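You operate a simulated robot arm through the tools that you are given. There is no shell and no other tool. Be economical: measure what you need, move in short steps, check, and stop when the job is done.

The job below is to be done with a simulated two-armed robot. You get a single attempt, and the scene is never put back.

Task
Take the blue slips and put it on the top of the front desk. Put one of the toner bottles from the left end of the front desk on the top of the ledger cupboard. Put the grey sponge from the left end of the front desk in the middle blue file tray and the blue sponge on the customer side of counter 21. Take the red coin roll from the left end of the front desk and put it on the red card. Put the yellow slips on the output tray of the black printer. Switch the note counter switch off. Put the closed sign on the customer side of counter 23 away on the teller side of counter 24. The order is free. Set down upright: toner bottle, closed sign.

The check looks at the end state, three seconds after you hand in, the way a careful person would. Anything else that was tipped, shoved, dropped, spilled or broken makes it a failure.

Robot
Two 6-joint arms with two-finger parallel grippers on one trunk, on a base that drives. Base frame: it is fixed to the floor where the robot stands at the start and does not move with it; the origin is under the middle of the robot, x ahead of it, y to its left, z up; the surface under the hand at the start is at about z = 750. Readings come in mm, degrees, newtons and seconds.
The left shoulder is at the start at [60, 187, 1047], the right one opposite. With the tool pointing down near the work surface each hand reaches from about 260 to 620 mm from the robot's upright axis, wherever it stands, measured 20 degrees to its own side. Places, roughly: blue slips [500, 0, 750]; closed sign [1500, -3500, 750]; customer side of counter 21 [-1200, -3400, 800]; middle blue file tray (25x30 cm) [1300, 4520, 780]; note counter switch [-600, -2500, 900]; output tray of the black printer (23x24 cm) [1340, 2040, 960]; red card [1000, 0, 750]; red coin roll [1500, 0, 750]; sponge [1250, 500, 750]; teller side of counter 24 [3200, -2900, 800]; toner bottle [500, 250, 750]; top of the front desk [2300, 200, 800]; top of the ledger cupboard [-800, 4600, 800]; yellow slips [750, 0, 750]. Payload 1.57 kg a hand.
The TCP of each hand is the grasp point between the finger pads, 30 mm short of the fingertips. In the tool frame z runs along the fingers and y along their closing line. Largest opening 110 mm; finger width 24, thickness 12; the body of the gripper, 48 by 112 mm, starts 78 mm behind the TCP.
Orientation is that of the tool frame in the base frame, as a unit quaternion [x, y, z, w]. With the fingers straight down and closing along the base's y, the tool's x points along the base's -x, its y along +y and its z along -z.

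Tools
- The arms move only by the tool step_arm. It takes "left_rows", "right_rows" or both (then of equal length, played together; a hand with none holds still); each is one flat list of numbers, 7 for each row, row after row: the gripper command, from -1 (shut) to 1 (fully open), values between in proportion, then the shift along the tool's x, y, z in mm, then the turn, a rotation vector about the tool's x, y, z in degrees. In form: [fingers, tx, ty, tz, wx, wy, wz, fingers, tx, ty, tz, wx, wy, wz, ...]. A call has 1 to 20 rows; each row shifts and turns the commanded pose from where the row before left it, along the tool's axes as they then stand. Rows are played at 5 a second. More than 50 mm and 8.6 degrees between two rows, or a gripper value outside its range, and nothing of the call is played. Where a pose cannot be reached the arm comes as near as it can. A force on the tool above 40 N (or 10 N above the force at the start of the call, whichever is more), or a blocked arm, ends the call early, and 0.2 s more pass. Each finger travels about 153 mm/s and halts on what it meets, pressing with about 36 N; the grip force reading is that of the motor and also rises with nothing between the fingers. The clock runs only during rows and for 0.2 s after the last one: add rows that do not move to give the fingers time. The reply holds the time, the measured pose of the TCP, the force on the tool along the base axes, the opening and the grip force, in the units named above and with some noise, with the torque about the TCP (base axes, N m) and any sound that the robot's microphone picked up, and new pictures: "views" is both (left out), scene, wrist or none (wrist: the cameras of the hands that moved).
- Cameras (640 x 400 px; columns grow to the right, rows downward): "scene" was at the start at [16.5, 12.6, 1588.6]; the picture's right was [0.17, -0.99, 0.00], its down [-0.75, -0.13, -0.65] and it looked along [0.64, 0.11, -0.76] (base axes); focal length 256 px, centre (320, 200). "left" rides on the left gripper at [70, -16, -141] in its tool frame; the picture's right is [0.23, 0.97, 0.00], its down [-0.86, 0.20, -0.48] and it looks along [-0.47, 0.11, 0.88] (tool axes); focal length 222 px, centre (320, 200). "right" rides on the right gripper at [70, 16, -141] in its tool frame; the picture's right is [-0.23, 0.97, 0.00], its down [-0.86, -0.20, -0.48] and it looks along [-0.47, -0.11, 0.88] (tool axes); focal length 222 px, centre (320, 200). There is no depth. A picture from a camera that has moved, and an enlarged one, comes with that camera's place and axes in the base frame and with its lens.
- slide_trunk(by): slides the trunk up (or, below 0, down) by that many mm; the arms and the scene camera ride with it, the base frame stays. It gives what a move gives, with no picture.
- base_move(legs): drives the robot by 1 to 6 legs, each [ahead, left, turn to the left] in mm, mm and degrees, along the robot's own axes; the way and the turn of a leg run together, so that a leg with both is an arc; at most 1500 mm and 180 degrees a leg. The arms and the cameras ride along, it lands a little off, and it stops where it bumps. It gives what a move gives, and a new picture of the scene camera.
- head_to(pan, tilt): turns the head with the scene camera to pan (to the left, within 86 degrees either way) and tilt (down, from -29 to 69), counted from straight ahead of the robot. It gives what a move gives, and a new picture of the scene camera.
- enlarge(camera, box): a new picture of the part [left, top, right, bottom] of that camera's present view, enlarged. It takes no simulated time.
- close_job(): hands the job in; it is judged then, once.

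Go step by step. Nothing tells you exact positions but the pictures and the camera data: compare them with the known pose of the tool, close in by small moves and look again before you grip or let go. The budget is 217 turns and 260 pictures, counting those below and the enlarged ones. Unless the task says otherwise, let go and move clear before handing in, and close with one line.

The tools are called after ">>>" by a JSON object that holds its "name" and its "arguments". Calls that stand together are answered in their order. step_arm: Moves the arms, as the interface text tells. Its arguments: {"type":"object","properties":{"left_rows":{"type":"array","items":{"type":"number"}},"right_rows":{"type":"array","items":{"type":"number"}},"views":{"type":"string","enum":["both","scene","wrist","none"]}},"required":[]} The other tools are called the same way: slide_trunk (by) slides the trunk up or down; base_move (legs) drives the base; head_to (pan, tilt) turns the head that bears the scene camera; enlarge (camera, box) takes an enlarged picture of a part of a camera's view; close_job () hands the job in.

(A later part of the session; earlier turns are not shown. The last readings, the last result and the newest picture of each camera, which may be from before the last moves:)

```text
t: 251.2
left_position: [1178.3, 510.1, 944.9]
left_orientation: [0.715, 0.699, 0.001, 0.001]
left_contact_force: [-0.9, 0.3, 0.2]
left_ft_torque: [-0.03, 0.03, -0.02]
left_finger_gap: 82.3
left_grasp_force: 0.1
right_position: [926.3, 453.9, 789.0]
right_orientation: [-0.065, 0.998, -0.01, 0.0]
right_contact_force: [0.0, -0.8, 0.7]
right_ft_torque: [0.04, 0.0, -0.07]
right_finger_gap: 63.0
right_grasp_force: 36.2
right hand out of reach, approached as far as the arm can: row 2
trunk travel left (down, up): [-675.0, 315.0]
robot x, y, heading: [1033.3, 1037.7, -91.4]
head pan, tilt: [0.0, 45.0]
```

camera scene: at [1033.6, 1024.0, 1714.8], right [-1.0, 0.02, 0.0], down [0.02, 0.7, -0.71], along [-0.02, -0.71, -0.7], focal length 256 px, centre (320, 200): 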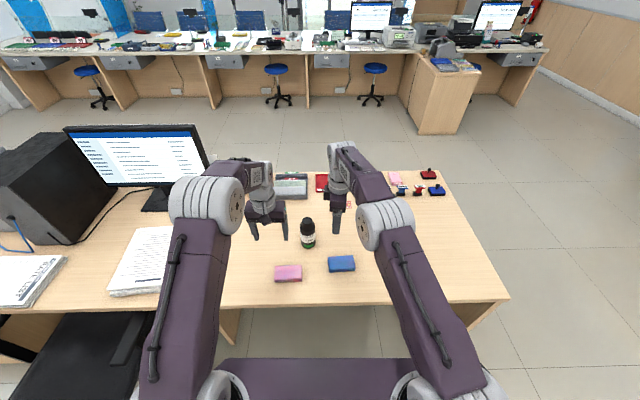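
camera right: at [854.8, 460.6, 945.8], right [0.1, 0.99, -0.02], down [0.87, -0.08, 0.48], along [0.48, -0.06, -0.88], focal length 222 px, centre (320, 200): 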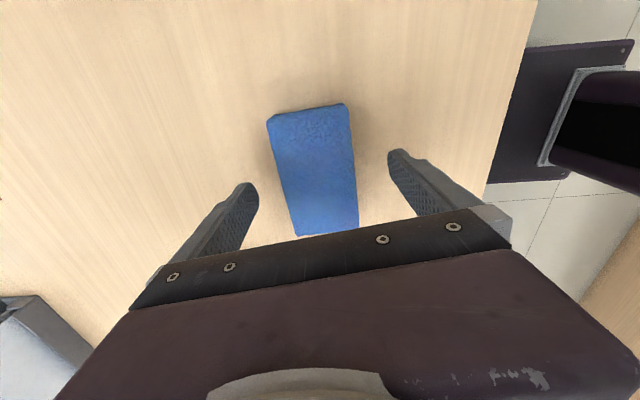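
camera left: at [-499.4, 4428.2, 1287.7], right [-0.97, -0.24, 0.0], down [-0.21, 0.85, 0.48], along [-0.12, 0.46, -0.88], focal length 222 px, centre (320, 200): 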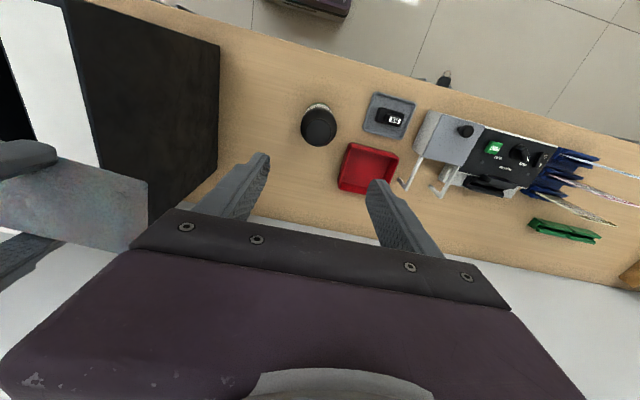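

Blue sponge gripped. Lift, then travel round the left end to the right side of the desk for the coin roll.

>>> {"name": "step_arm", "arguments": {"right_rows": [-1, 0, 0, -45, 0, 0, 0, -1, 0, 0, -45, 0, 0, 0, -1, 0, 0, -45, 0, 0, 0, -1, 0, 0, -25, 0, 0, 0], "views": "none"}}

>>> {"name": "slide_trunk", "arguments": {"by": 120}}

>>> {"name": "base_move", "arguments": {"legs": [[-60, 0, 1.4], [0, -1150, 0], [1400, 0, 0], [740, 0, 0], [0, 0, 180], [0, -1500, 0]]}}

>>> {"name": "head_to", "arguments": {"pan": 0, "tilt": 40}}

```text
t: 252.2
left_position: [1178.7, 511.8, 943.8]
left_orientation: [0.716, 0.698, 0.001, 0.001]
left_contact_force: [0.1, 0.1, 0.0]
left_ft_torque: [-0.01, 0.0, 0.01]
left_finger_gap: 82.3
left_grasp_force: 0.1
right_position: [926.9, 457.5, 948.3]
right_orientation: [-0.066, 0.998, -0.009, 0.0]
right_contact_force: [0.3, 0.3, 0.4]
right_ft_torque: [-0.02, 0.0, -0.02]
right_finger_gap: 62.9
right_grasp_force: 36.0
trunk travel left (down, up): [-675.0, 315.0]
robot x, y, heading: [1033.6, 1035.1, -91.1]
head pan, tilt: [0.0, 45.0]
```

```text
t: 253.7
left_position: [1177.8, 511.2, 1064.5]
left_orientation: [0.716, 0.699, 0.001, 0.001]
left_contact_force: [0.6, -0.2, -0.3]
left_ft_torque: [-0.02, 0.02, -0.02]
left_finger_gap: 82.5
left_grasp_force: 0.1
right_position: [927.2, 456.6, 1067.7]
right_orientation: [-0.065, 0.998, -0.01, 0.0]
right_contact_force: [-0.1, 0.3, -0.7]
right_ft_torque: [0.03, 0.04, -0.02]
right_finger_gap: 62.9
right_grasp_force: 35.8
trunk travel left (down, up): [-795.0, 195.0]
robot x, y, heading: [1034.0, 1030.6, -91.7]
head pan, tilt: [0.0, 45.0]
```

```text
t: 284.5
left_position: [1298.1, -576.0, 1065.1]
left_orientation: [0.71, -0.704, 0.0, 0.001]
left_contact_force: [-1.2, 0.6, 0.5]
left_ft_torque: [0.01, -0.02, 0.02]
left_finger_gap: 82.5
left_grasp_force: 0.0
right_position: [1547.5, -513.3, 1067.6]
right_orientation: [0.997, 0.082, 0.0, -0.009]
right_contact_force: [0.2, 0.1, -0.5]
right_ft_torque: [0.0, -0.01, 0.04]
right_finger_gap: 62.6
right_grasp_force: 35.7
trunk travel left (down, up): [-795.0, 195.0]
robot x, y, heading: [1462.9, -1096.0, 90.4]
head pan, tilt: [0.0, 45.0]
camera scene: at [1459.3, -1076.2, 1714.6], right [1.0, 0.01, 0.0], down [0.01, -0.71, -0.71], along [-0.01, 0.71, -0.71], focal length 256 px, centre (320, 200)
```

scene: 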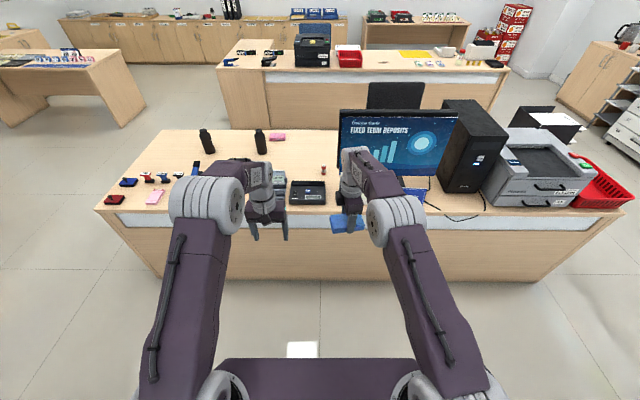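

```text
t: 285.1
left_position: [1299.0, -576.5, 1064.4]
left_orientation: [0.711, -0.704, -0.001, 0.0]
left_contact_force: [0.9, -0.1, 0.3]
left_ft_torque: [0.03, 0.0, 0.01]
left_finger_gap: 82.5
left_grasp_force: 0.0
right_position: [1547.7, -514.0, 1067.3]
right_orientation: [0.997, 0.082, 0.0, -0.01]
right_contact_force: [0.3, 0.6, -0.2]
right_ft_torque: [0.01, -0.02, 0.0]
right_finger_gap: 62.5
right_grasp_force: 35.7
trunk travel left (down, up): [-795.0, 195.0]
robot x, y, heading: [1458.8, -1094.6, 90.5]
head pan, tilt: [0.0, 40.0]
camera scene: at [1459.8, -1072.5, 1721.8], right [1.0, 0.01, 0.0], down [0.01, -0.64, -0.77], along [-0.01, 0.77, -0.64], focal length 256 px, centre (320, 200)
```

scene: 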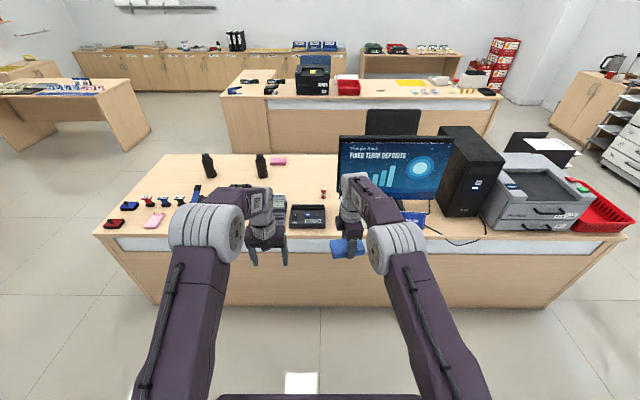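

The coin roll stands at the monitor's left. I first un-rotate and retract the right hand (with sponge) so it stays clear of the monitor.

>>> {"name": "step_arm", "arguments": {"right_rows": [-1, 0, 0, 0, 0, 0, 8.3, -1, 0, 0, 0, 0, 0, 8.3, -1, 0, 0, 0, 0, 0, 8.3, -1, 0, 0, 0, 0, 0, 8.3, -1, 0, 0, 0, 0, 0, 8.3, -1, 0, 0, 0, 0, 0, 8.3, -1, 0, 0, 0, 0, 0, 8.3, -1, 0, 0, 0, 0, 0, 8.3, -1, 0, 0, 0, 0, 0, 8.3, -1, 0, 0, 0, 0, 0, 8.3, -1, 0, 0, 0, 0, 0, 8.3, -1, 0, 0, 0, 0, 0, 8.3, -1, 40, -20, 0, 0, 0, 0, -1, 40, -20, 0, 0, 0, 0, -1, 40, -20, 0, 0, 0, 0, -1, 40, -20, 0, 0, 0, 0, -1, 40, -20, 0, 0, 0, 0, -1, 0, 0, 0, 0, 0, 0], "views": "scene"}}

>>> {"name": "enlarge", "arguments": {"camera": "scene", "box": [260, 140, 420, 260]}}

```text
t: 288.9
left_position: [1298.6, -576.0, 1064.1]
left_orientation: [0.711, -0.703, 0.0, 0.002]
left_contact_force: [1.1, 0.1, -0.6]
left_ft_torque: [-0.01, 0.0, 0.01]
left_finger_gap: 82.5
left_grasp_force: 0.1
right_position: [1644.4, -715.0, 1061.7]
right_orientation: [-0.706, 0.708, 0.007, 0.007]
right_contact_force: [0.0, 0.5, 0.3]
right_ft_torque: [-0.02, 0.01, 0.0]
right_finger_gap: 62.8
right_grasp_force: 36.5
trunk travel left (down, up): [-795.0, 195.0]
robot x, y, heading: [1461.8, -1097.0, 90.7]
head pan, tilt: [0.0, 40.0]
camera scene: at [1459.2, -1071.2, 1721.8], right [1.0, 0.01, 0.0], down [0.01, -0.64, -0.77], along [-0.01, 0.77, -0.64], focal length 256 px, centre (320, 200)
```

scene: 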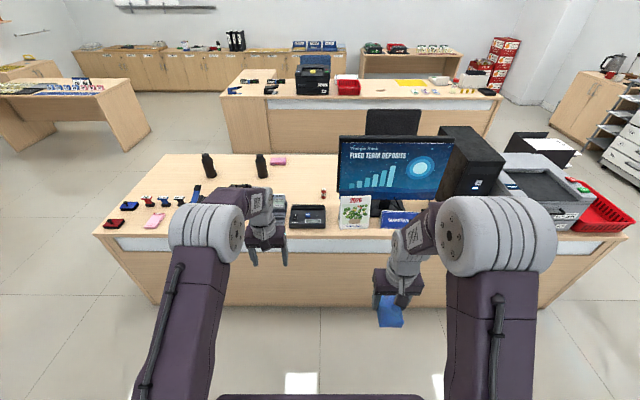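

```text
3.33 times, centred on (340, 200) of scene
camera zoom: at [1459.2, -1071.2, 1721.8], right [1.0, 0.01, 0.0], down [0.01, -0.64, -0.77], along [-0.01, 0.77, -0.64], focal length 855 px, centre (253, 200)
```

zoom: 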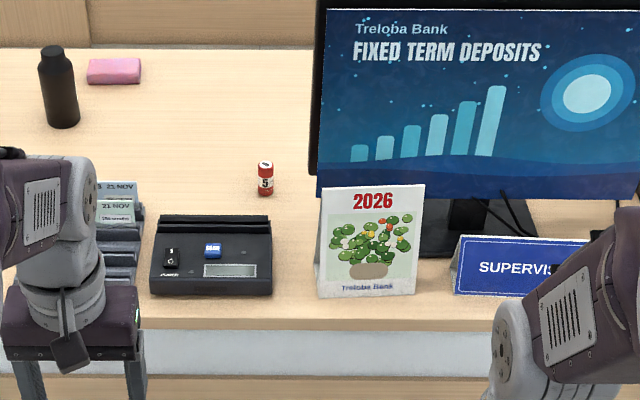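

Coin roll ≈(1468,103), ~28 mm wide, ~65 tall; monitor's edge x≈1550. I'll drive in at x≈1600, y≈-530.

>>> {"name": "base_move", "arguments": {"legs": [[0, -138, -0.7], [565, 0, 0]]}}

>>> {"name": "head_to", "arguments": {"pan": 10, "tilt": 52}}

```text
t: 293.1
left_position: [1432.9, -1.6, 1064.7]
left_orientation: [0.711, -0.703, 0.0, 0.001]
left_contact_force: [0.0, -0.5, 0.8]
left_ft_torque: [0.03, 0.0, -0.01]
left_finger_gap: 82.7
left_grasp_force: 0.1
right_position: [1779.9, -139.7, 1062.9]
right_orientation: [-0.707, 0.707, 0.008, 0.008]
right_contact_force: [0.6, -0.3, -0.1]
right_ft_torque: [-0.02, 0.0, -0.04]
right_finger_gap: 62.5
right_grasp_force: 36.1
trunk travel left (down, up): [-795.0, 195.0]
robot x, y, heading: [1596.0, -519.2, 90.7]
head pan, tilt: [0.0, 40.0]
camera scene: at [1594.8, -497.7, 1721.9], right [1.0, 0.01, 0.0], down [0.01, -0.64, -0.77], along [-0.01, 0.77, -0.64], focal length 256 px, centre (320, 200)
```

scene: 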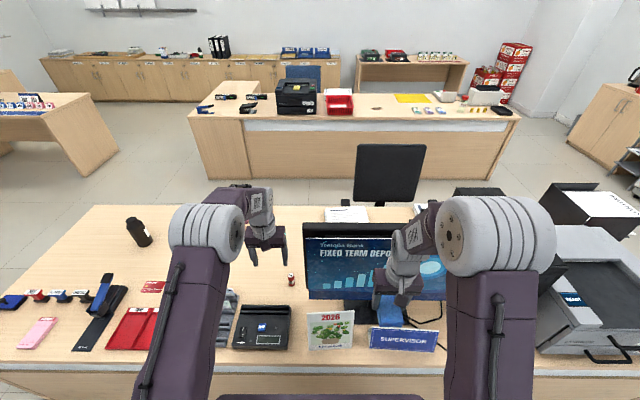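

```text
t: 293.9
left_position: [1433.9, 0.2, 1063.7]
left_orientation: [0.711, -0.704, -0.001, 0.001]
left_contact_force: [0.6, 0.4, -0.3]
left_ft_torque: [0.0, 0.01, 0.02]
left_finger_gap: 82.7
left_grasp_force: 0.0
right_position: [1780.4, -139.2, 1062.3]
right_orientation: [-0.707, 0.707, 0.008, 0.006]
right_contact_force: [0.7, 0.1, -1.0]
right_ft_torque: [0.03, 0.0, 0.0]
right_finger_gap: 62.3
right_grasp_force: 36.0
trunk travel left (down, up): [-795.0, 195.0]
robot x, y, heading: [1596.3, -522.7, 90.6]
head pan, tilt: [10.0, 52.0]
camera scene: at [1581.9, -507.0, 1705.1], right [0.98, 0.18, 0.0], down [0.14, -0.77, -0.62], along [-0.11, 0.61, -0.79], focal length 256 px, centre (320, 200)
```

scene: 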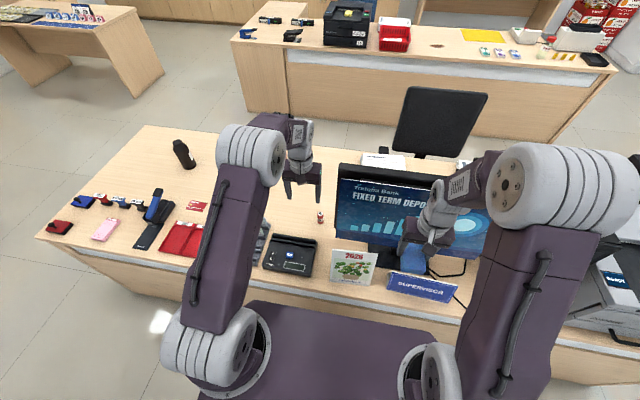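

Lowering the trunk, then tilting the left tool 20° outward to extend its reach.

>>> {"name": "slide_trunk", "arguments": {"by": -110}}

>>> {"name": "step_arm", "arguments": {"left_rows": [0.1, 0, 0, 0, 0, -6.7, 0, 0.1, 0, 0, 0, 0, -6.7, 0, 0.1, 0, 0, 0, 0, -6.6, 0, 0.1, -24, -8, 9, 0, 0, 0, 0.1, -24, -8, 9, 0, 0, 0, 0.1, -24, -8, 9, 0, 0, 0, 0.1, -24, -8, 9, 0, 0, 0, 0.1, 0, 0, 0, 0, 0, 0], "views": "both"}}

```text
t: 295.3
left_position: [1433.9, -1.0, 955.3]
left_orientation: [0.71, -0.704, 0.0, 0.0]
left_contact_force: [0.2, 0.0, -0.4]
left_ft_torque: [0.0, -0.01, 0.01]
left_finger_gap: 82.3
left_grasp_force: 0.1
right_position: [1779.5, -140.1, 952.2]
right_orientation: [-0.706, 0.708, 0.008, 0.006]
right_contact_force: [0.1, 0.6, 0.1]
right_ft_torque: [0.03, 0.01, 0.02]
right_finger_gap: 62.5
right_grasp_force: 36.0
trunk travel left (down, up): [-685.0, 305.0]
robot x, y, heading: [1597.0, -516.9, 90.4]
head pan, tilt: [10.0, 52.0]
```

```text
t: 297.1
left_position: [1463.5, 101.3, 953.0]
left_orientation: [0.7, -0.693, -0.124, -0.121]
left_contact_force: [-0.8, -0.6, -0.3]
left_ft_torque: [-0.01, 0.0, 0.01]
left_finger_gap: 60.5
left_grasp_force: 0.1
right_position: [1779.9, -140.4, 952.9]
right_orientation: [-0.706, 0.708, 0.009, 0.008]
right_contact_force: [0.1, 0.1, -0.4]
right_ft_torque: [0.02, -0.03, 0.02]
right_finger_gap: 63.0
right_grasp_force: 36.2
trunk travel left (down, up): [-685.0, 305.0]
robot x, y, heading: [1592.2, -521.7, 90.7]
head pan, tilt: [10.0, 52.0]
camera scene: at [1581.7, -508.6, 1595.0], right [0.98, 0.18, 0.0], down [0.14, -0.77, -0.62], along [-0.11, 0.61, -0.79], focal length 256 px, centre (320, 200)
camera left: at [1480.8, -11.3, 1063.7], right [-0.97, -0.22, -0.08], down [-0.21, 0.64, 0.74], along [-0.12, 0.74, -0.67], focal length 222 px, centre (320, 200)
```

scene: 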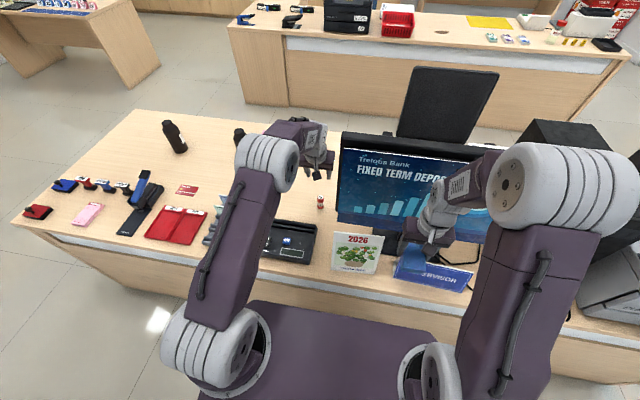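
left: 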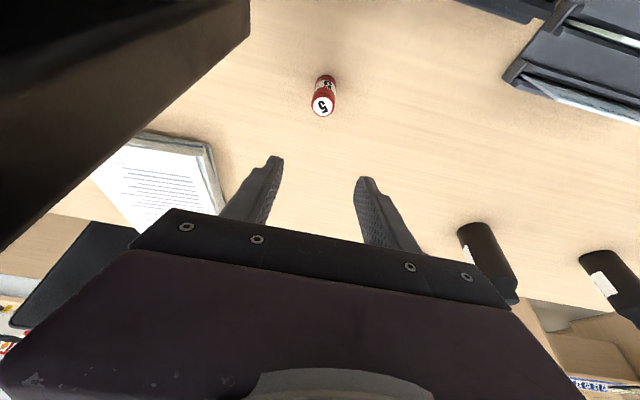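

Coin aligned within a few mm. Descending in two stages.

>>> {"name": "step_arm", "arguments": {"left_rows": [0.1, 11.7, -2, 38, 0, 0, 0, 0.1, 11.7, -2, 38, 0, 0, 0, 0.1, 10, -2, 28, 0, 0, 0, 0.1, 0, 0, 0, 0, 0, 0], "views": "both"}}

```text
t: 298.1
left_position: [1470.3, 107.4, 845.8]
left_orientation: [0.7, -0.692, -0.124, -0.122]
left_contact_force: [-0.4, 0.5, 0.4]
left_ft_torque: [0.0, 0.03, 0.02]
left_finger_gap: 60.5
left_grasp_force: 0.1
right_position: [1779.6, -140.2, 952.9]
right_orientation: [-0.706, 0.708, 0.007, 0.006]
right_contact_force: [-0.7, -1.1, -1.0]
right_ft_torque: [0.01, -0.03, -0.01]
right_finger_gap: 62.6
right_grasp_force: 35.9
trunk travel left (down, up): [-685.0, 305.0]
robot x, y, heading: [1593.3, -522.3, 90.2]
head pan, tilt: [10.0, 52.0]
camera scene: at [1581.9, -507.9, 1595.0], right [0.98, 0.18, 0.0], down [0.14, -0.77, -0.62], along [-0.11, 0.61, -0.79], focal length 256 px, centre (320, 200)
camera left: at [1488.6, -5.9, 956.3], right [-0.97, -0.22, -0.08], down [-0.21, 0.64, 0.74], along [-0.12, 0.74, -0.67], focal length 222 px, centre (320, 200)
```

scene: 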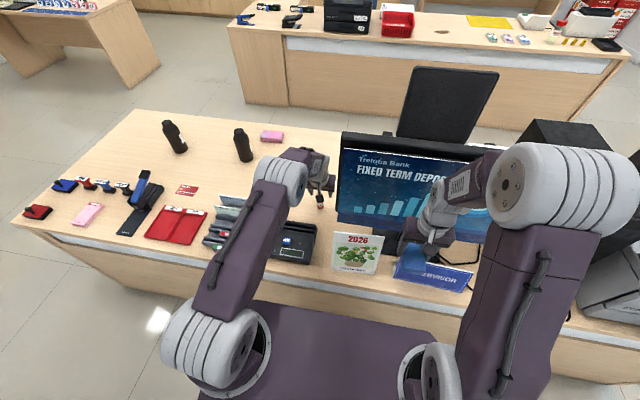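
left: 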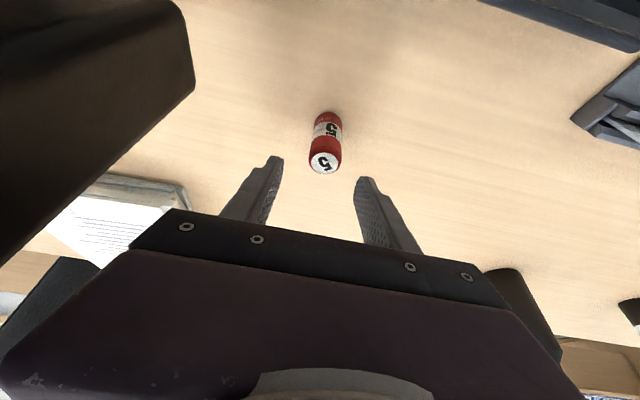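

>>> {"name": "step_arm", "arguments": {"left_rows": [0.1, 10.6, -0.5, 26, 0, 0, 0, 0.1, 10.6, -0.5, 26, 0, 0, 0, 0.1, 0, 0, 0, 0, 0, 0, -0.3, 0, 0, 0, 0, 0, 0, -1, 0, 0, 0, 0, 0, 0, -1, 0, 0, 0, 0, 0, 0], "views": "wrist"}}

```text
t: 299.5
left_position: [1471.0, 104.2, 790.8]
left_orientation: [0.7, -0.692, -0.125, -0.121]
left_contact_force: [-0.5, 0.2, -0.3]
left_ft_torque: [0.01, 0.01, 0.06]
left_finger_gap: 26.1
left_grasp_force: 36.4
right_position: [1779.4, -139.2, 951.6]
right_orientation: [-0.707, 0.708, 0.007, 0.006]
right_contact_force: [0.1, 0.2, -0.5]
right_ft_torque: [-0.02, -0.01, -0.03]
right_finger_gap: 62.5
right_grasp_force: 36.2
trunk travel left (down, up): [-685.0, 305.0]
robot x, y, heading: [1595.0, -518.5, 90.3]
head pan, tilt: [10.0, 52.0]
camera left: at [1487.9, -8.9, 900.4], right [-0.97, -0.22, -0.08], down [-0.2, 0.64, 0.74], along [-0.12, 0.74, -0.67], focal length 222 px, centre (320, 200)
```

left: 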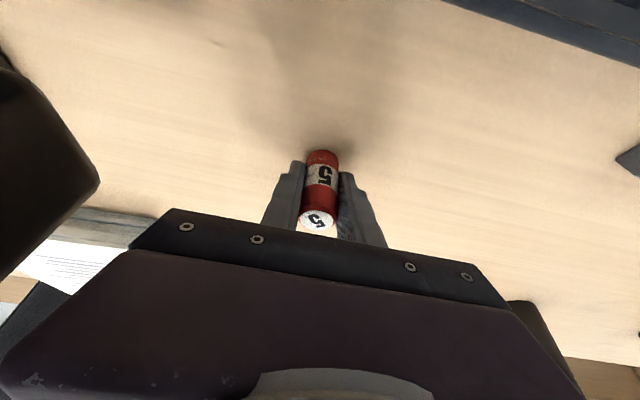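

Coin roll gripped. Lift, raise the trunk, and drive 580 mm left to the red card.

>>> {"name": "step_arm", "arguments": {"left_rows": [-1, -13.7, 0, -37.6, 0, 0, 0, -1, -13.7, 0, -37.6, 0, 0, 0, -1, -13.7, 0, -37.6, 0, 0, 0, -1, -13.7, 0, -37.6, 0, 0, 0], "views": "none"}}

>>> {"name": "slide_trunk", "arguments": {"by": 180}}

>>> {"name": "base_move", "arguments": {"legs": [[0, 580, 0]]}}

>>> {"name": "enlarge", "arguments": {"camera": "left", "box": [0, 0, 640, 400]}}

```text
t: 300.5
left_position: [1471.3, 105.3, 948.9]
left_orientation: [0.7, -0.693, -0.123, -0.121]
left_contact_force: [-0.4, -0.2, -2.7]
left_ft_torque: [-0.03, 0.01, -0.01]
left_finger_gap: 25.9
left_grasp_force: 36.1
right_position: [1779.3, -139.8, 952.0]
right_orientation: [-0.707, 0.708, 0.008, 0.008]
right_contact_force: [0.4, -0.2, 0.0]
right_ft_torque: [0.0, 0.04, 0.03]
right_finger_gap: 62.6
right_grasp_force: 36.3
trunk travel left (down, up): [-685.0, 305.0]
robot x, y, heading: [1596.0, -520.0, 90.6]
head pan, tilt: [10.0, 52.0]
```

```text
t: 302.5
left_position: [1471.3, 105.9, 1128.2]
left_orientation: [0.7, -0.693, -0.124, -0.121]
left_contact_force: [-1.5, -0.1, -2.2]
left_ft_torque: [0.0, 0.0, 0.0]
left_finger_gap: 25.9
left_grasp_force: 35.5
right_position: [1779.1, -138.0, 1132.2]
right_orientation: [-0.707, 0.708, 0.007, 0.006]
right_contact_force: [0.3, 0.1, -0.5]
right_ft_torque: [0.0, 0.05, 0.02]
right_finger_gap: 62.7
right_grasp_force: 36.2
trunk travel left (down, up): [-865.0, 125.0]
robot x, y, heading: [1595.6, -522.1, 90.4]
head pan, tilt: [10.0, 52.0]
```

```text
t: 305.8
left_position: [881.3, 102.2, 1128.1]
left_orientation: [0.699, -0.694, -0.123, -0.121]
left_contact_force: [-0.8, 0.6, -2.9]
left_ft_torque: [-0.04, -0.03, 0.0]
left_finger_gap: 26.0
left_grasp_force: 35.7
right_position: [1191.1, -144.9, 1132.1]
right_orientation: [-0.705, 0.709, 0.008, 0.006]
right_contact_force: [-0.1, -0.6, 0.3]
right_ft_torque: [0.0, 0.01, 0.04]
right_finger_gap: 62.5
right_grasp_force: 35.9
trunk travel left (down, up): [-865.0, 125.0]
robot x, y, heading: [1002.0, -529.3, 90.3]
head pan, tilt: [10.0, 52.0]
camera scene: at [991.9, -512.0, 1775.0], right [0.98, 0.18, 0.0], down [0.14, -0.78, -0.62], along [-0.11, 0.61, -0.79], focal length 256 px, centre (320, 200)
```

scene: 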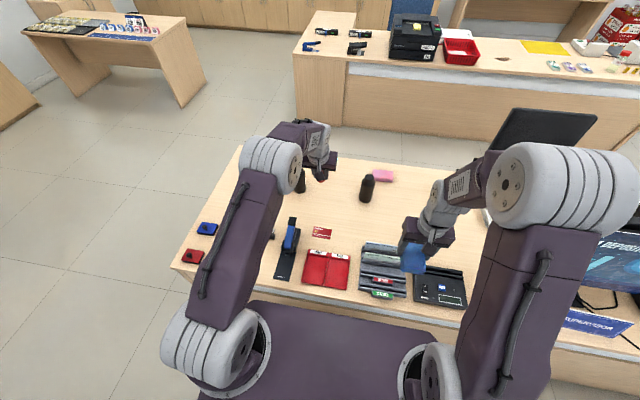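

```text
1.00 times, centred on (320, 200) of left (not enlarged: the box is as wide or as high as the picture)
camera zoom: at [899.2, -11.3, 1238.7], right [-0.97, -0.22, -0.08], down [-0.2, 0.64, 0.74], along [-0.12, 0.74, -0.67], focal length 222 px, centre (320, 200)
```

zoom: 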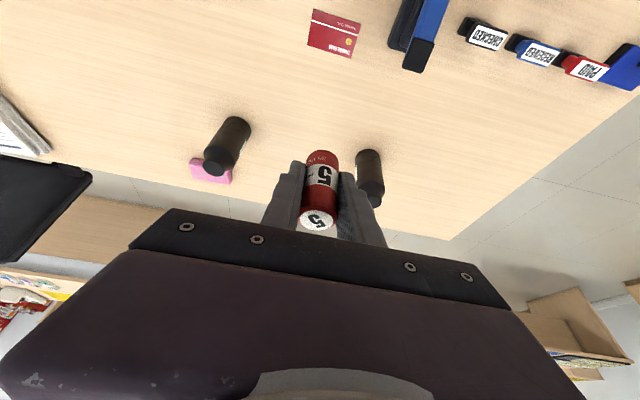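

Card centre ≈(889,89). Lower the trunk 140 and bring the coin roll above it.

>>> {"name": "slide_trunk", "arguments": {"by": -140}}

>>> {"name": "step_arm", "arguments": {"left_rows": [-1, 12, -7, -4, 0, 0, 0, -1, 13.7, 0, 37.6, 0, 0, 0, -1, 13.7, 0, 37.6, 0, 0, 0, -1, 13.7, 0, 37.6, 0, 0, 0, -1, 0, 0, 0, 0, 0, 0], "views": "both"}}

```text
t: 307.5
left_position: [880.3, 101.6, 988.5]
left_orientation: [0.699, -0.694, -0.123, -0.122]
left_contact_force: [-0.6, 1.2, -1.9]
left_ft_torque: [-0.01, -0.03, 0.0]
left_finger_gap: 26.1
left_grasp_force: 35.5
right_position: [1189.8, -143.9, 992.2]
right_orientation: [-0.705, 0.709, 0.008, 0.007]
right_contact_force: [-1.0, -0.2, -0.5]
right_ft_torque: [0.01, 0.03, 0.0]
right_finger_gap: 62.4
right_grasp_force: 35.9
trunk travel left (down, up): [-725.0, 265.0]
robot x, y, heading: [1003.5, -525.7, 90.5]
head pan, tilt: [10.0, 52.0]
```

```text
t: 308.7
left_position: [888.0, 88.7, 866.9]
left_orientation: [0.699, -0.694, -0.124, -0.121]
left_contact_force: [-1.2, 0.0, -2.3]
left_ft_torque: [-0.01, 0.0, 0.04]
left_finger_gap: 26.1
left_grasp_force: 36.0
right_position: [1189.4, -145.5, 993.6]
right_orientation: [-0.705, 0.709, 0.007, 0.006]
right_contact_force: [0.0, 0.5, 0.0]
right_ft_torque: [0.02, 0.02, 0.01]
right_finger_gap: 62.6
right_grasp_force: 36.1
trunk travel left (down, up): [-725.0, 265.0]
robot x, y, heading: [1004.1, -524.0, 90.4]
head pan, tilt: [10.0, 52.0]
camera scene: at [990.0, -512.2, 1635.0], right [0.98, 0.18, 0.0], down [0.14, -0.78, -0.62], along [-0.11, 0.61, -0.79], focal length 256 px, centre (320, 200)
camera left: at [905.8, -25.3, 976.6], right [-0.97, -0.22, -0.08], down [-0.2, 0.64, 0.74], along [-0.12, 0.74, -0.67], focal length 222 px, centre (320, 200)
```

scene: 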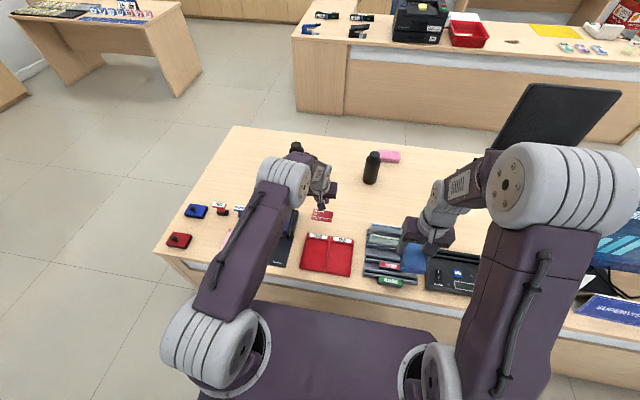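
left: 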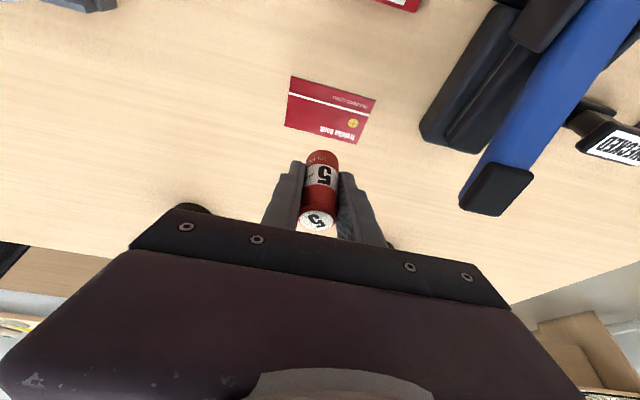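

Aligned with the card; lowering to touch.

>>> {"name": "step_arm", "arguments": {"left_rows": [-1, 13.7, 1, 30, 0, 0, 0, -1, 12.3, 0, 28, 0, 0, 0, -1, 3.4, 0, 9.4, 0, 0, 0, -1, 0, 0, 0, 0, 0, 0], "views": "wrist"}}

```text
t: 309.7
left_position: [887.0, 82.9, 793.2]
left_orientation: [0.699, -0.694, -0.125, -0.122]
left_contact_force: [0.2, 0.9, -2.8]
left_ft_torque: [0.01, -0.01, 0.03]
left_finger_gap: 25.7
left_grasp_force: 36.0
right_position: [1188.5, -145.6, 992.4]
right_orientation: [-0.705, 0.709, 0.008, 0.006]
right_contact_force: [-0.4, 0.2, 0.6]
right_ft_torque: [-0.04, 0.01, 0.0]
right_finger_gap: 62.6
right_grasp_force: 36.1
trunk travel left (down, up): [-725.0, 265.0]
robot x, y, heading: [1004.6, -523.5, 90.1]
head pan, tilt: [10.0, 52.0]
camera left: at [904.4, -28.7, 903.2], right [-0.97, -0.22, -0.08], down [-0.2, 0.64, 0.74], along [-0.12, 0.74, -0.67], focal length 222 px, centre (320, 200)
```

left: 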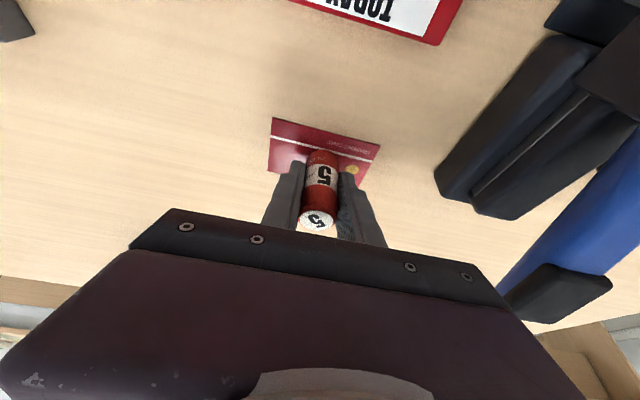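

>>> {"name": "step_arm", "arguments": {"left_rows": [-1, 0.5, 0, 1.4, 0, 0, 0, -1, 0.3, 0, 0.9, 0, 0, 0, -1, 0, 0, 0, 0, 0, 0], "views": "none"}}

```text
t: 310.5
left_position: [887.4, 85.6, 790.7]
left_orientation: [0.699, -0.694, -0.123, -0.122]
left_contact_force: [1.4, 0.7, 0.4]
left_ft_torque: [0.02, -0.02, 0.02]
left_finger_gap: 26.2
left_grasp_force: 36.7
right_position: [1188.7, -144.9, 992.1]
right_orientation: [-0.705, 0.709, 0.008, 0.007]
right_contact_force: [0.4, 0.3, 0.9]
right_ft_torque: [0.03, -0.04, 0.01]
right_finger_gap: 62.7
right_grasp_force: 35.4
trunk travel left (down, up): [-725.0, 265.0]
robot x, y, heading: [1004.9, -524.3, 90.5]
head pan, tilt: [10.0, 52.0]
```

Touching. Release and rise straight up.

>>> {"name": "step_arm", "arguments": {"left_rows": [-0.3, 0, 0, 0, 0, 0, 0, 0, 0, 0, 0, 0, 0, 0, 0, 0, 0, 0, 0, 0, 0, 0, -10, 0, -27, 0, 0, 0, 0, -13.7, 0, -37.6, 0, 0, 0, 0, -13.7, 0, -37.6, 0, 0, 0, 0, -13.7, 0, -37.6, 0, 0, 0], "views": "both"}}

```text
t: 312.1
left_position: [887.6, 84.5, 941.1]
left_orientation: [0.699, -0.694, -0.123, -0.121]
left_contact_force: [0.0, 0.2, 0.6]
left_ft_torque: [-0.01, 0.02, -0.01]
left_finger_gap: 55.0
left_grasp_force: 0.0
right_position: [1190.3, -146.4, 992.1]
right_orientation: [-0.705, 0.709, 0.009, 0.007]
right_contact_force: [0.3, -0.1, 0.5]
right_ft_torque: [-0.04, -0.01, 0.0]
right_finger_gap: 62.5
right_grasp_force: 35.9
trunk travel left (down, up): [-725.0, 265.0]
robot x, y, heading: [1006.3, -526.0, 90.2]
head pan, tilt: [10.0, 52.0]
camera scene: at [990.5, -513.7, 1635.0], right [0.98, 0.18, 0.0], down [0.14, -0.77, -0.62], along [-0.11, 0.61, -0.79], focal length 256 px, centre (320, 200)
camera left: at [904.7, -29.3, 1051.4], right [-0.97, -0.22, -0.08], down [-0.2, 0.64, 0.74], along [-0.12, 0.74, -0.67], focal length 222 px, centre (320, 200)
```

scene: 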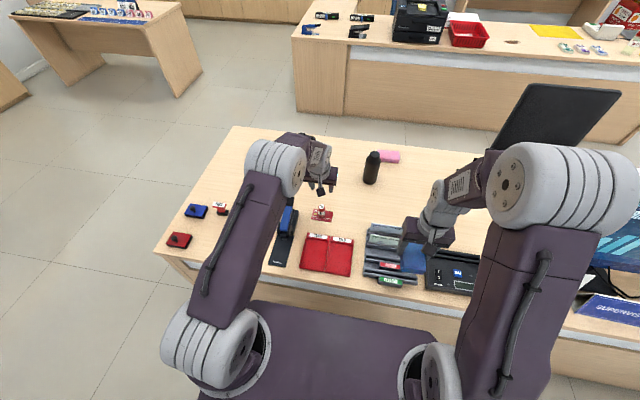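
left: 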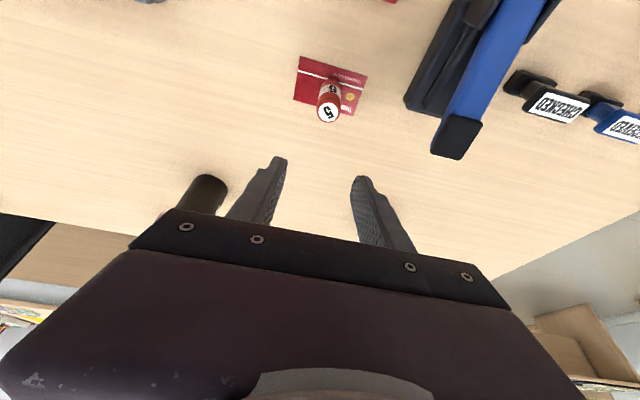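

Coin roll stands on the card. Back away, level the left tool, and turn to face the teller counters.

>>> {"name": "base_move", "arguments": {"legs": [[-500, 0, 0], [0, 0, 180]]}}

>>> {"name": "step_arm", "arguments": {"left_rows": [0, 0, 0, 0, 0, 6.7, 0, 0, 0, 0, 0, 0, 6.7, 0, 0, 0, 0, 0, 0, 6.6, 0, 0, 40, 0, 0, 0, 0, 0, 0, 40, 0, 0, 0, 0, 0, 0, 40, 0, 0, 0, 0, 0, 0, 40, 0, 0, 0, 0, 0], "views": "none"}}

>>> {"name": "slide_trunk", "arguments": {"by": 200}}

>>> {"name": "head_to", "arguments": {"pan": -15, "tilt": 20}}

```text
t: 322.4
left_position: [1134.4, -1626.7, 940.9]
left_orientation: [0.687, 0.705, -0.12, 0.125]
left_contact_force: [0.5, -0.6, -0.1]
left_ft_torque: [0.02, 0.01, -0.03]
left_finger_gap: 54.9
left_grasp_force: 0.1
right_position: [827.3, -1401.6, 992.8]
right_orientation: [0.702, 0.712, -0.006, 0.007]
right_contact_force: [0.6, 0.5, -0.5]
right_ft_torque: [-0.04, 0.02, -0.06]
right_finger_gap: 62.8
right_grasp_force: 35.5
trunk travel left (down, up): [-725.0, 265.0]
robot x, y, heading: [1005.6, -1015.0, -88.4]
head pan, tilt: [10.0, 52.0]
camera scene: at [1020.0, -1032.2, 1635.0], right [-0.98, -0.2, 0.0], down [-0.15, 0.77, -0.62], along [0.12, -0.6, -0.79], focal length 256 px, centre (320, 200)
```

scene: 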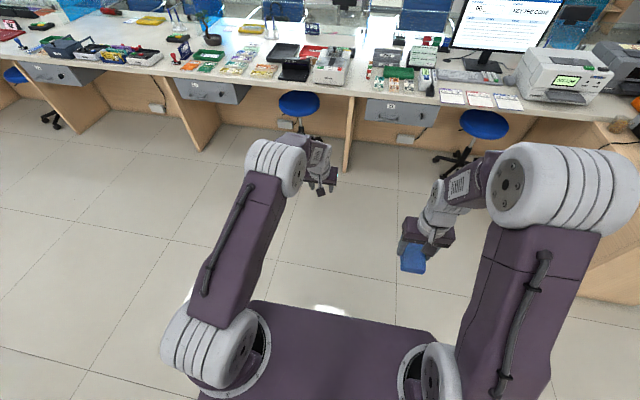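

```text
t: 324.0
left_position: [1127.1, -1463.1, 932.6]
left_orientation: [0.698, 0.715, -0.021, 0.022]
left_contact_force: [-0.5, 0.9, 0.0]
left_ft_torque: [-0.01, -0.04, 0.0]
left_finger_gap: 55.1
left_grasp_force: 0.2
left hand out of reach, approached as far as the arm can: row 3
right_position: [826.8, -1400.8, 992.8]
right_orientation: [0.703, 0.711, -0.007, 0.008]
right_contact_force: [0.4, 0.2, -0.7]
right_ft_torque: [0.0, -0.01, -0.02]
right_finger_gap: 62.5
right_grasp_force: 36.1
trunk travel left (down, up): [-725.0, 265.0]
robot x, y, heading: [1005.3, -1015.1, -88.7]
head pan, tilt: [10.0, 52.0]
```

```text
t: 326.2
left_position: [1126.6, -1463.3, 1132.5]
left_orientation: [0.698, 0.715, -0.019, 0.021]
left_contact_force: [0.5, -0.3, 0.0]
left_ft_torque: [-0.02, 0.02, 0.01]
left_finger_gap: 54.8
left_grasp_force: 0.1
right_position: [828.2, -1402.3, 1193.1]
right_orientation: [0.702, 0.712, -0.006, 0.008]
right_contact_force: [-1.1, 0.3, 0.5]
right_ft_torque: [-0.01, 0.01, 0.01]
right_finger_gap: 62.6
right_grasp_force: 36.2
trunk travel left (down, up): [-925.0, 65.0]
robot x, y, heading: [1008.9, -1017.8, -88.6]
head pan, tilt: [10.0, 52.0]
```

```text
t: 327.1
left_position: [1127.3, -1462.7, 1131.5]
left_orientation: [0.698, 0.715, -0.019, 0.021]
left_contact_force: [-0.6, 0.2, 0.6]
left_ft_torque: [0.0, 0.02, -0.01]
left_finger_gap: 54.8
left_grasp_force: 0.1
right_position: [827.9, -1402.2, 1191.8]
right_orientation: [0.703, 0.711, -0.007, 0.007]
right_contact_force: [-0.2, -0.6, -0.6]
right_ft_torque: [0.01, 0.03, 0.0]
right_finger_gap: 62.5
right_grasp_force: 36.3
trunk travel left (down, up): [-925.0, 65.0]
robot x, y, heading: [1008.3, -1022.9, -88.7]
head pan, tilt: [-15.0, 20.0]
camera scene: at [983.4, -1048.9, 1883.2], right [-0.97, 0.24, 0.0], down [0.08, 0.33, -0.94], along [-0.22, -0.91, -0.34], focal length 256 px, centre (320, 200)
```

scene: 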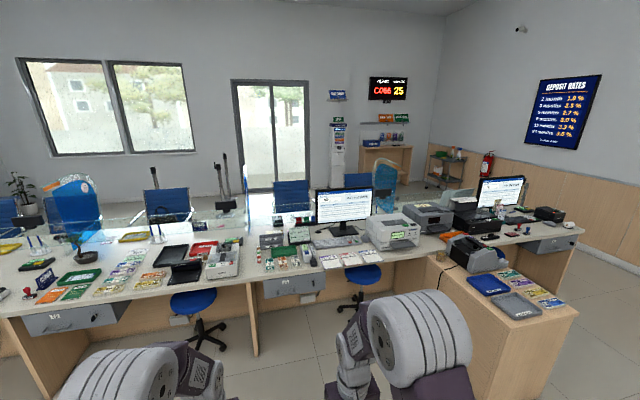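

Zooming on the right end (counter 21) and on the closed sign area.

>>> {"name": "enlarge", "arguments": {"camera": "scene", "box": [340, 120, 640, 300]}}

>>> {"name": "head_to", "arguments": {"pan": 20, "tilt": 25}}

>>> {"name": "enlarge", "arguments": {"camera": "scene", "box": [100, 120, 400, 300]}}

```text
2.13 times, centred on (490, 210) of scene
camera zoom: at [983.4, -1048.9, 1883.2], right [-0.97, 0.24, 0.0], down [0.08, 0.33, -0.94], along [-0.22, -0.91, -0.34], focal length 547 px, centre (-43, 179)
```

zoom: 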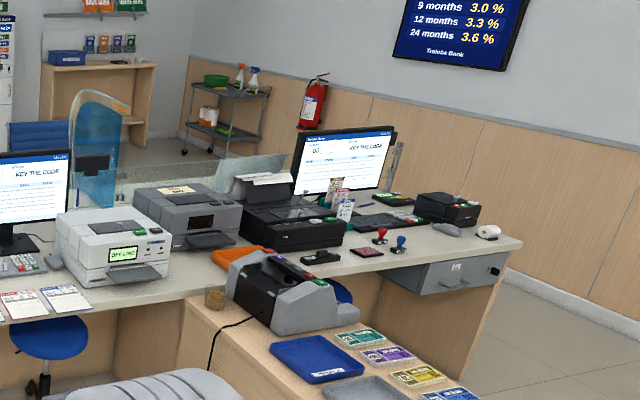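

```text
t: 328.1
left_position: [1126.5, -1463.0, 1132.3]
left_orientation: [0.698, 0.716, -0.019, 0.02]
left_contact_force: [-0.6, -0.8, -0.2]
left_ft_torque: [-0.01, 0.01, 0.03]
left_finger_gap: 54.9
left_grasp_force: 0.2
right_position: [827.1, -1402.1, 1192.0]
right_orientation: [0.703, 0.712, -0.007, 0.007]
right_contact_force: [0.2, -1.0, -0.8]
right_ft_torque: [0.02, 0.0, -0.01]
right_finger_gap: 62.4
right_grasp_force: 36.2
trunk travel left (down, up): [-925.0, 65.0]
robot x, y, heading: [1007.0, -1015.8, -88.6]
head pan, tilt: [20.0, 25.0]
camera scene: at [1038.5, -1044.4, 1875.2], right [-0.93, -0.36, 0.0], down [-0.15, 0.39, -0.91], along [0.33, -0.84, -0.42], focal length 256 px, centre (320, 200)
```

scene: 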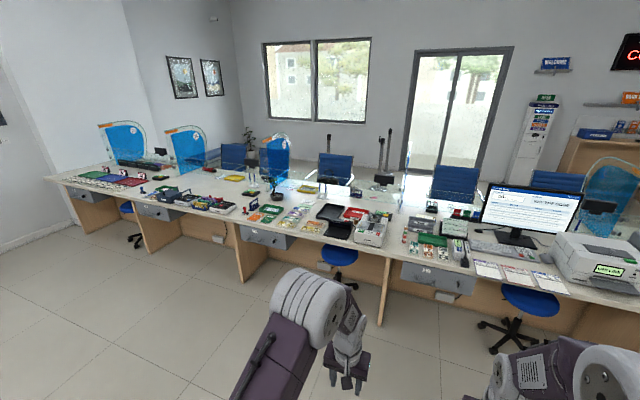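

```text
2.13 times, centred on (250, 210) of scene
camera zoom: at [1038.5, -1044.4, 1875.2], right [-0.93, -0.36, 0.0], down [-0.15, 0.39, -0.91], along [0.33, -0.84, -0.42], focal length 547 px, centre (469, 179)
```

zoom: 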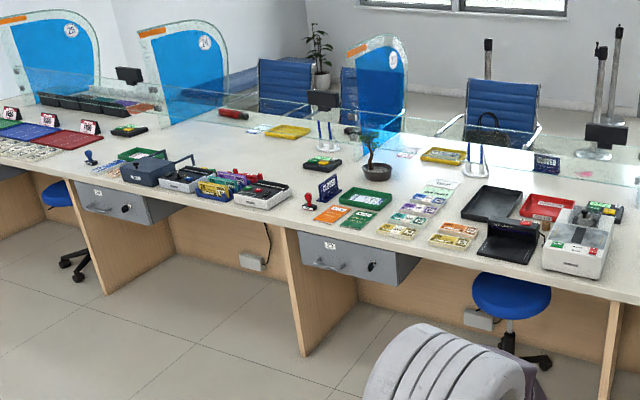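

Note counter sits on the jutting cabinet; zooming to find its switch and the closed sign.

>>> {"name": "enlarge", "arguments": {"camera": "scene", "box": [320, 170, 420, 230]}}

>>> {"name": "head_to", "arguments": {"pan": -42, "tilt": 30}}

>>> {"name": "enlarge", "arguments": {"camera": "scene", "box": [240, 130, 400, 230]}}

```text
6.40 times, centred on (370, 200) of scene
camera zoom: at [1038.5, -1044.4, 1875.2], right [-0.93, -0.36, 0.0], down [-0.15, 0.39, -0.91], along [0.33, -0.84, -0.42], focal length 1642 px, centre (0, 200)
```

zoom: 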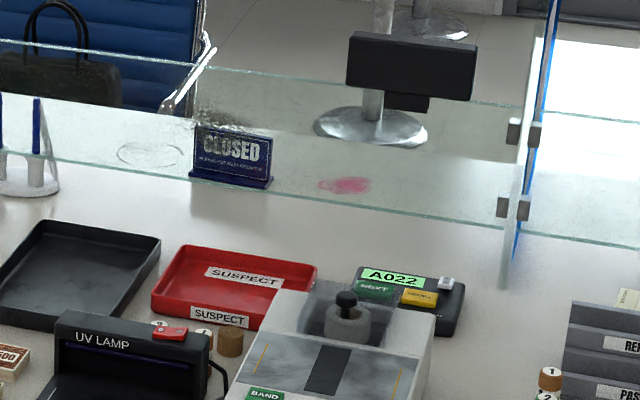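

```text
t: 329.5
left_position: [1126.4, -1463.2, 1131.7]
left_orientation: [0.698, 0.716, -0.019, 0.021]
left_contact_force: [-0.1, -0.6, -0.2]
left_ft_torque: [0.0, -0.02, -0.04]
left_finger_gap: 54.9
left_grasp_force: 0.1
right_position: [827.8, -1401.7, 1191.9]
right_orientation: [0.703, 0.711, -0.006, 0.007]
right_contact_force: [-1.1, -0.7, -0.9]
right_ft_torque: [-0.02, 0.0, 0.01]
right_finger_gap: 62.6
right_grasp_force: 36.0
trunk travel left (down, up): [-925.0, 65.0]
robot x, y, heading: [1008.2, -1020.7, -88.9]
head pan, tilt: [-42.0, 30.0]
camera scene: at [946.4, -1027.3, 1867.2], right [-0.76, 0.65, 0.0], down [0.33, 0.38, -0.87], along [-0.56, -0.66, -0.5], focal length 256 px, centre (320, 200)
```

scene: 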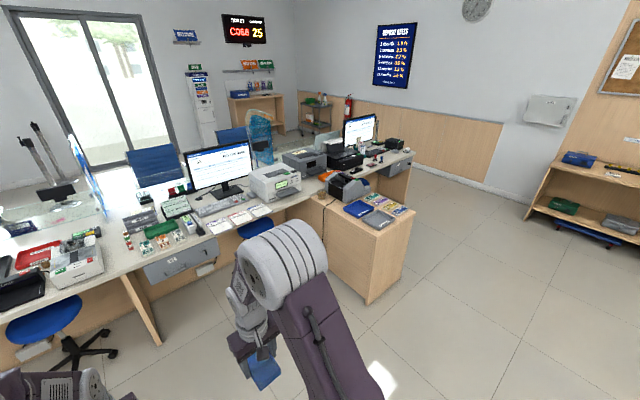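

```text
4.00 times, centred on (320, 180) of scene
camera zoom: at [946.4, -1027.3, 1867.2], right [-0.76, 0.65, 0.0], down [0.33, 0.38, -0.87], along [-0.56, -0.66, -0.5], focal length 1026 px, centre (320, 280)
```

zoom: 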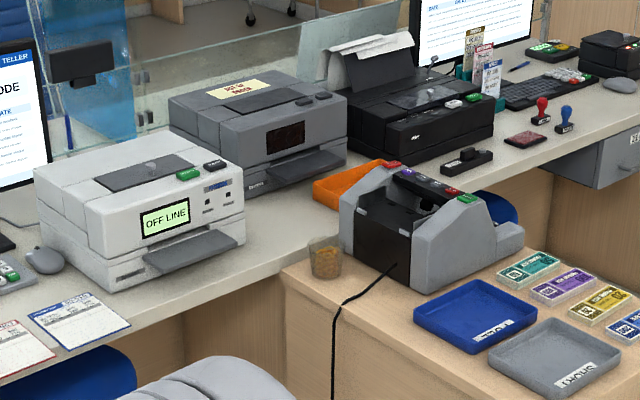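

Closed sign ≈(1578,-3485). Now driving closer to the note counter for a look.

>>> {"name": "base_move", "arguments": {"legs": [[0, -1450, -1.2], [300, -100, 0]]}}

>>> {"name": "head_to", "arguments": {"pan": 0, "tilt": 40}}

>>> {"name": "enlarge", "arguments": {"camera": "scene", "box": [240, 120, 400, 230]}}

```text
t: 338.5
left_position: [-449.2, -1801.2, 1132.9]
left_orientation: [0.699, 0.715, -0.021, 0.021]
left_contact_force: [0.3, 0.7, -0.3]
left_ft_torque: [0.01, 0.02, 0.03]
left_finger_gap: 54.8
left_grasp_force: 0.0
right_position: [-748.4, -1740.4, 1192.4]
right_orientation: [0.704, 0.71, -0.007, 0.007]
right_contact_force: [1.0, -0.5, 0.5]
right_ft_torque: [-0.02, 0.0, -0.01]
right_finger_gap: 62.9
right_grasp_force: 35.9
trunk travel left (down, up): [-925.0, 65.0]
robot x, y, heading: [-571.7, -1359.6, -88.7]
head pan, tilt: [-42.0, 30.0]
camera scene: at [-628.2, -1363.8, 1867.3], right [-0.76, 0.65, 0.0], down [0.33, 0.38, -0.87], along [-0.57, -0.66, -0.5], focal length 256 px, centre (320, 200)
```

scene: 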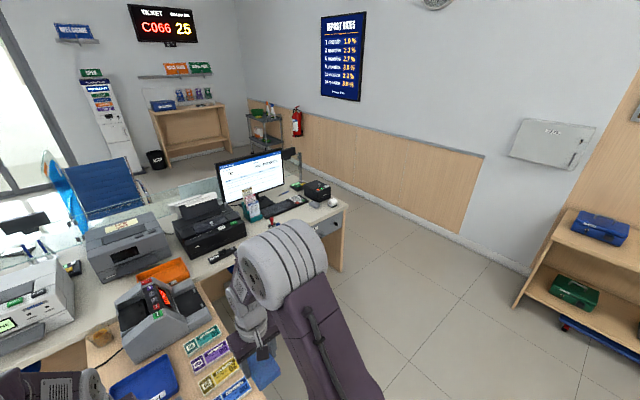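

```text
t: 339.6
left_position: [-448.5, -1803.0, 1132.1]
left_orientation: [0.699, 0.715, -0.019, 0.021]
left_contact_force: [-0.2, 0.4, -0.6]
left_ft_torque: [-0.02, -0.01, 0.01]
left_finger_gap: 54.9
left_grasp_force: 0.1
right_position: [-748.0, -1742.2, 1192.6]
right_orientation: [0.703, 0.711, -0.006, 0.007]
right_contact_force: [0.0, 0.3, -0.2]
right_ft_torque: [0.0, 0.02, -0.03]
right_finger_gap: 62.7
right_grasp_force: 36.1
trunk travel left (down, up): [-925.0, 65.0]
robot x, y, heading: [-573.4, -1358.9, -88.6]
head pan, tilt: [0.0, 40.0]
camera scene: at [-568.5, -1383.6, 1851.9], right [-1.0, -0.02, 0.0], down [-0.01, 0.64, -0.77], along [0.02, -0.77, -0.64], focal length 256 px, centre (320, 200)
```

scene: 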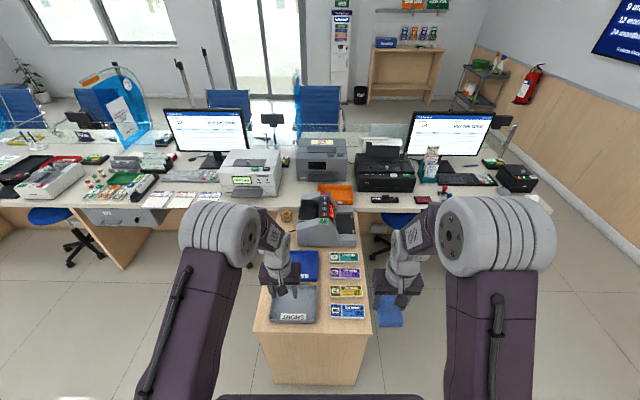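

```text
3.64 times, centred on (320, 175) of scene
camera zoom: at [-568.5, -1383.6, 1851.9], right [-1.0, -0.02, 0.0], down [-0.01, 0.64, -0.77], along [0.02, -0.77, -0.64], focal length 933 px, centre (320, 291)
```

zoom: 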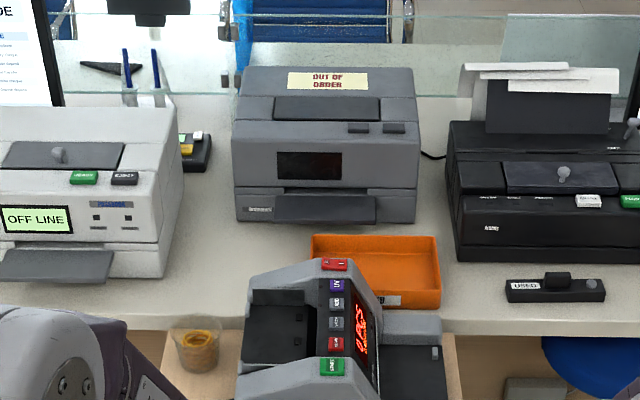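

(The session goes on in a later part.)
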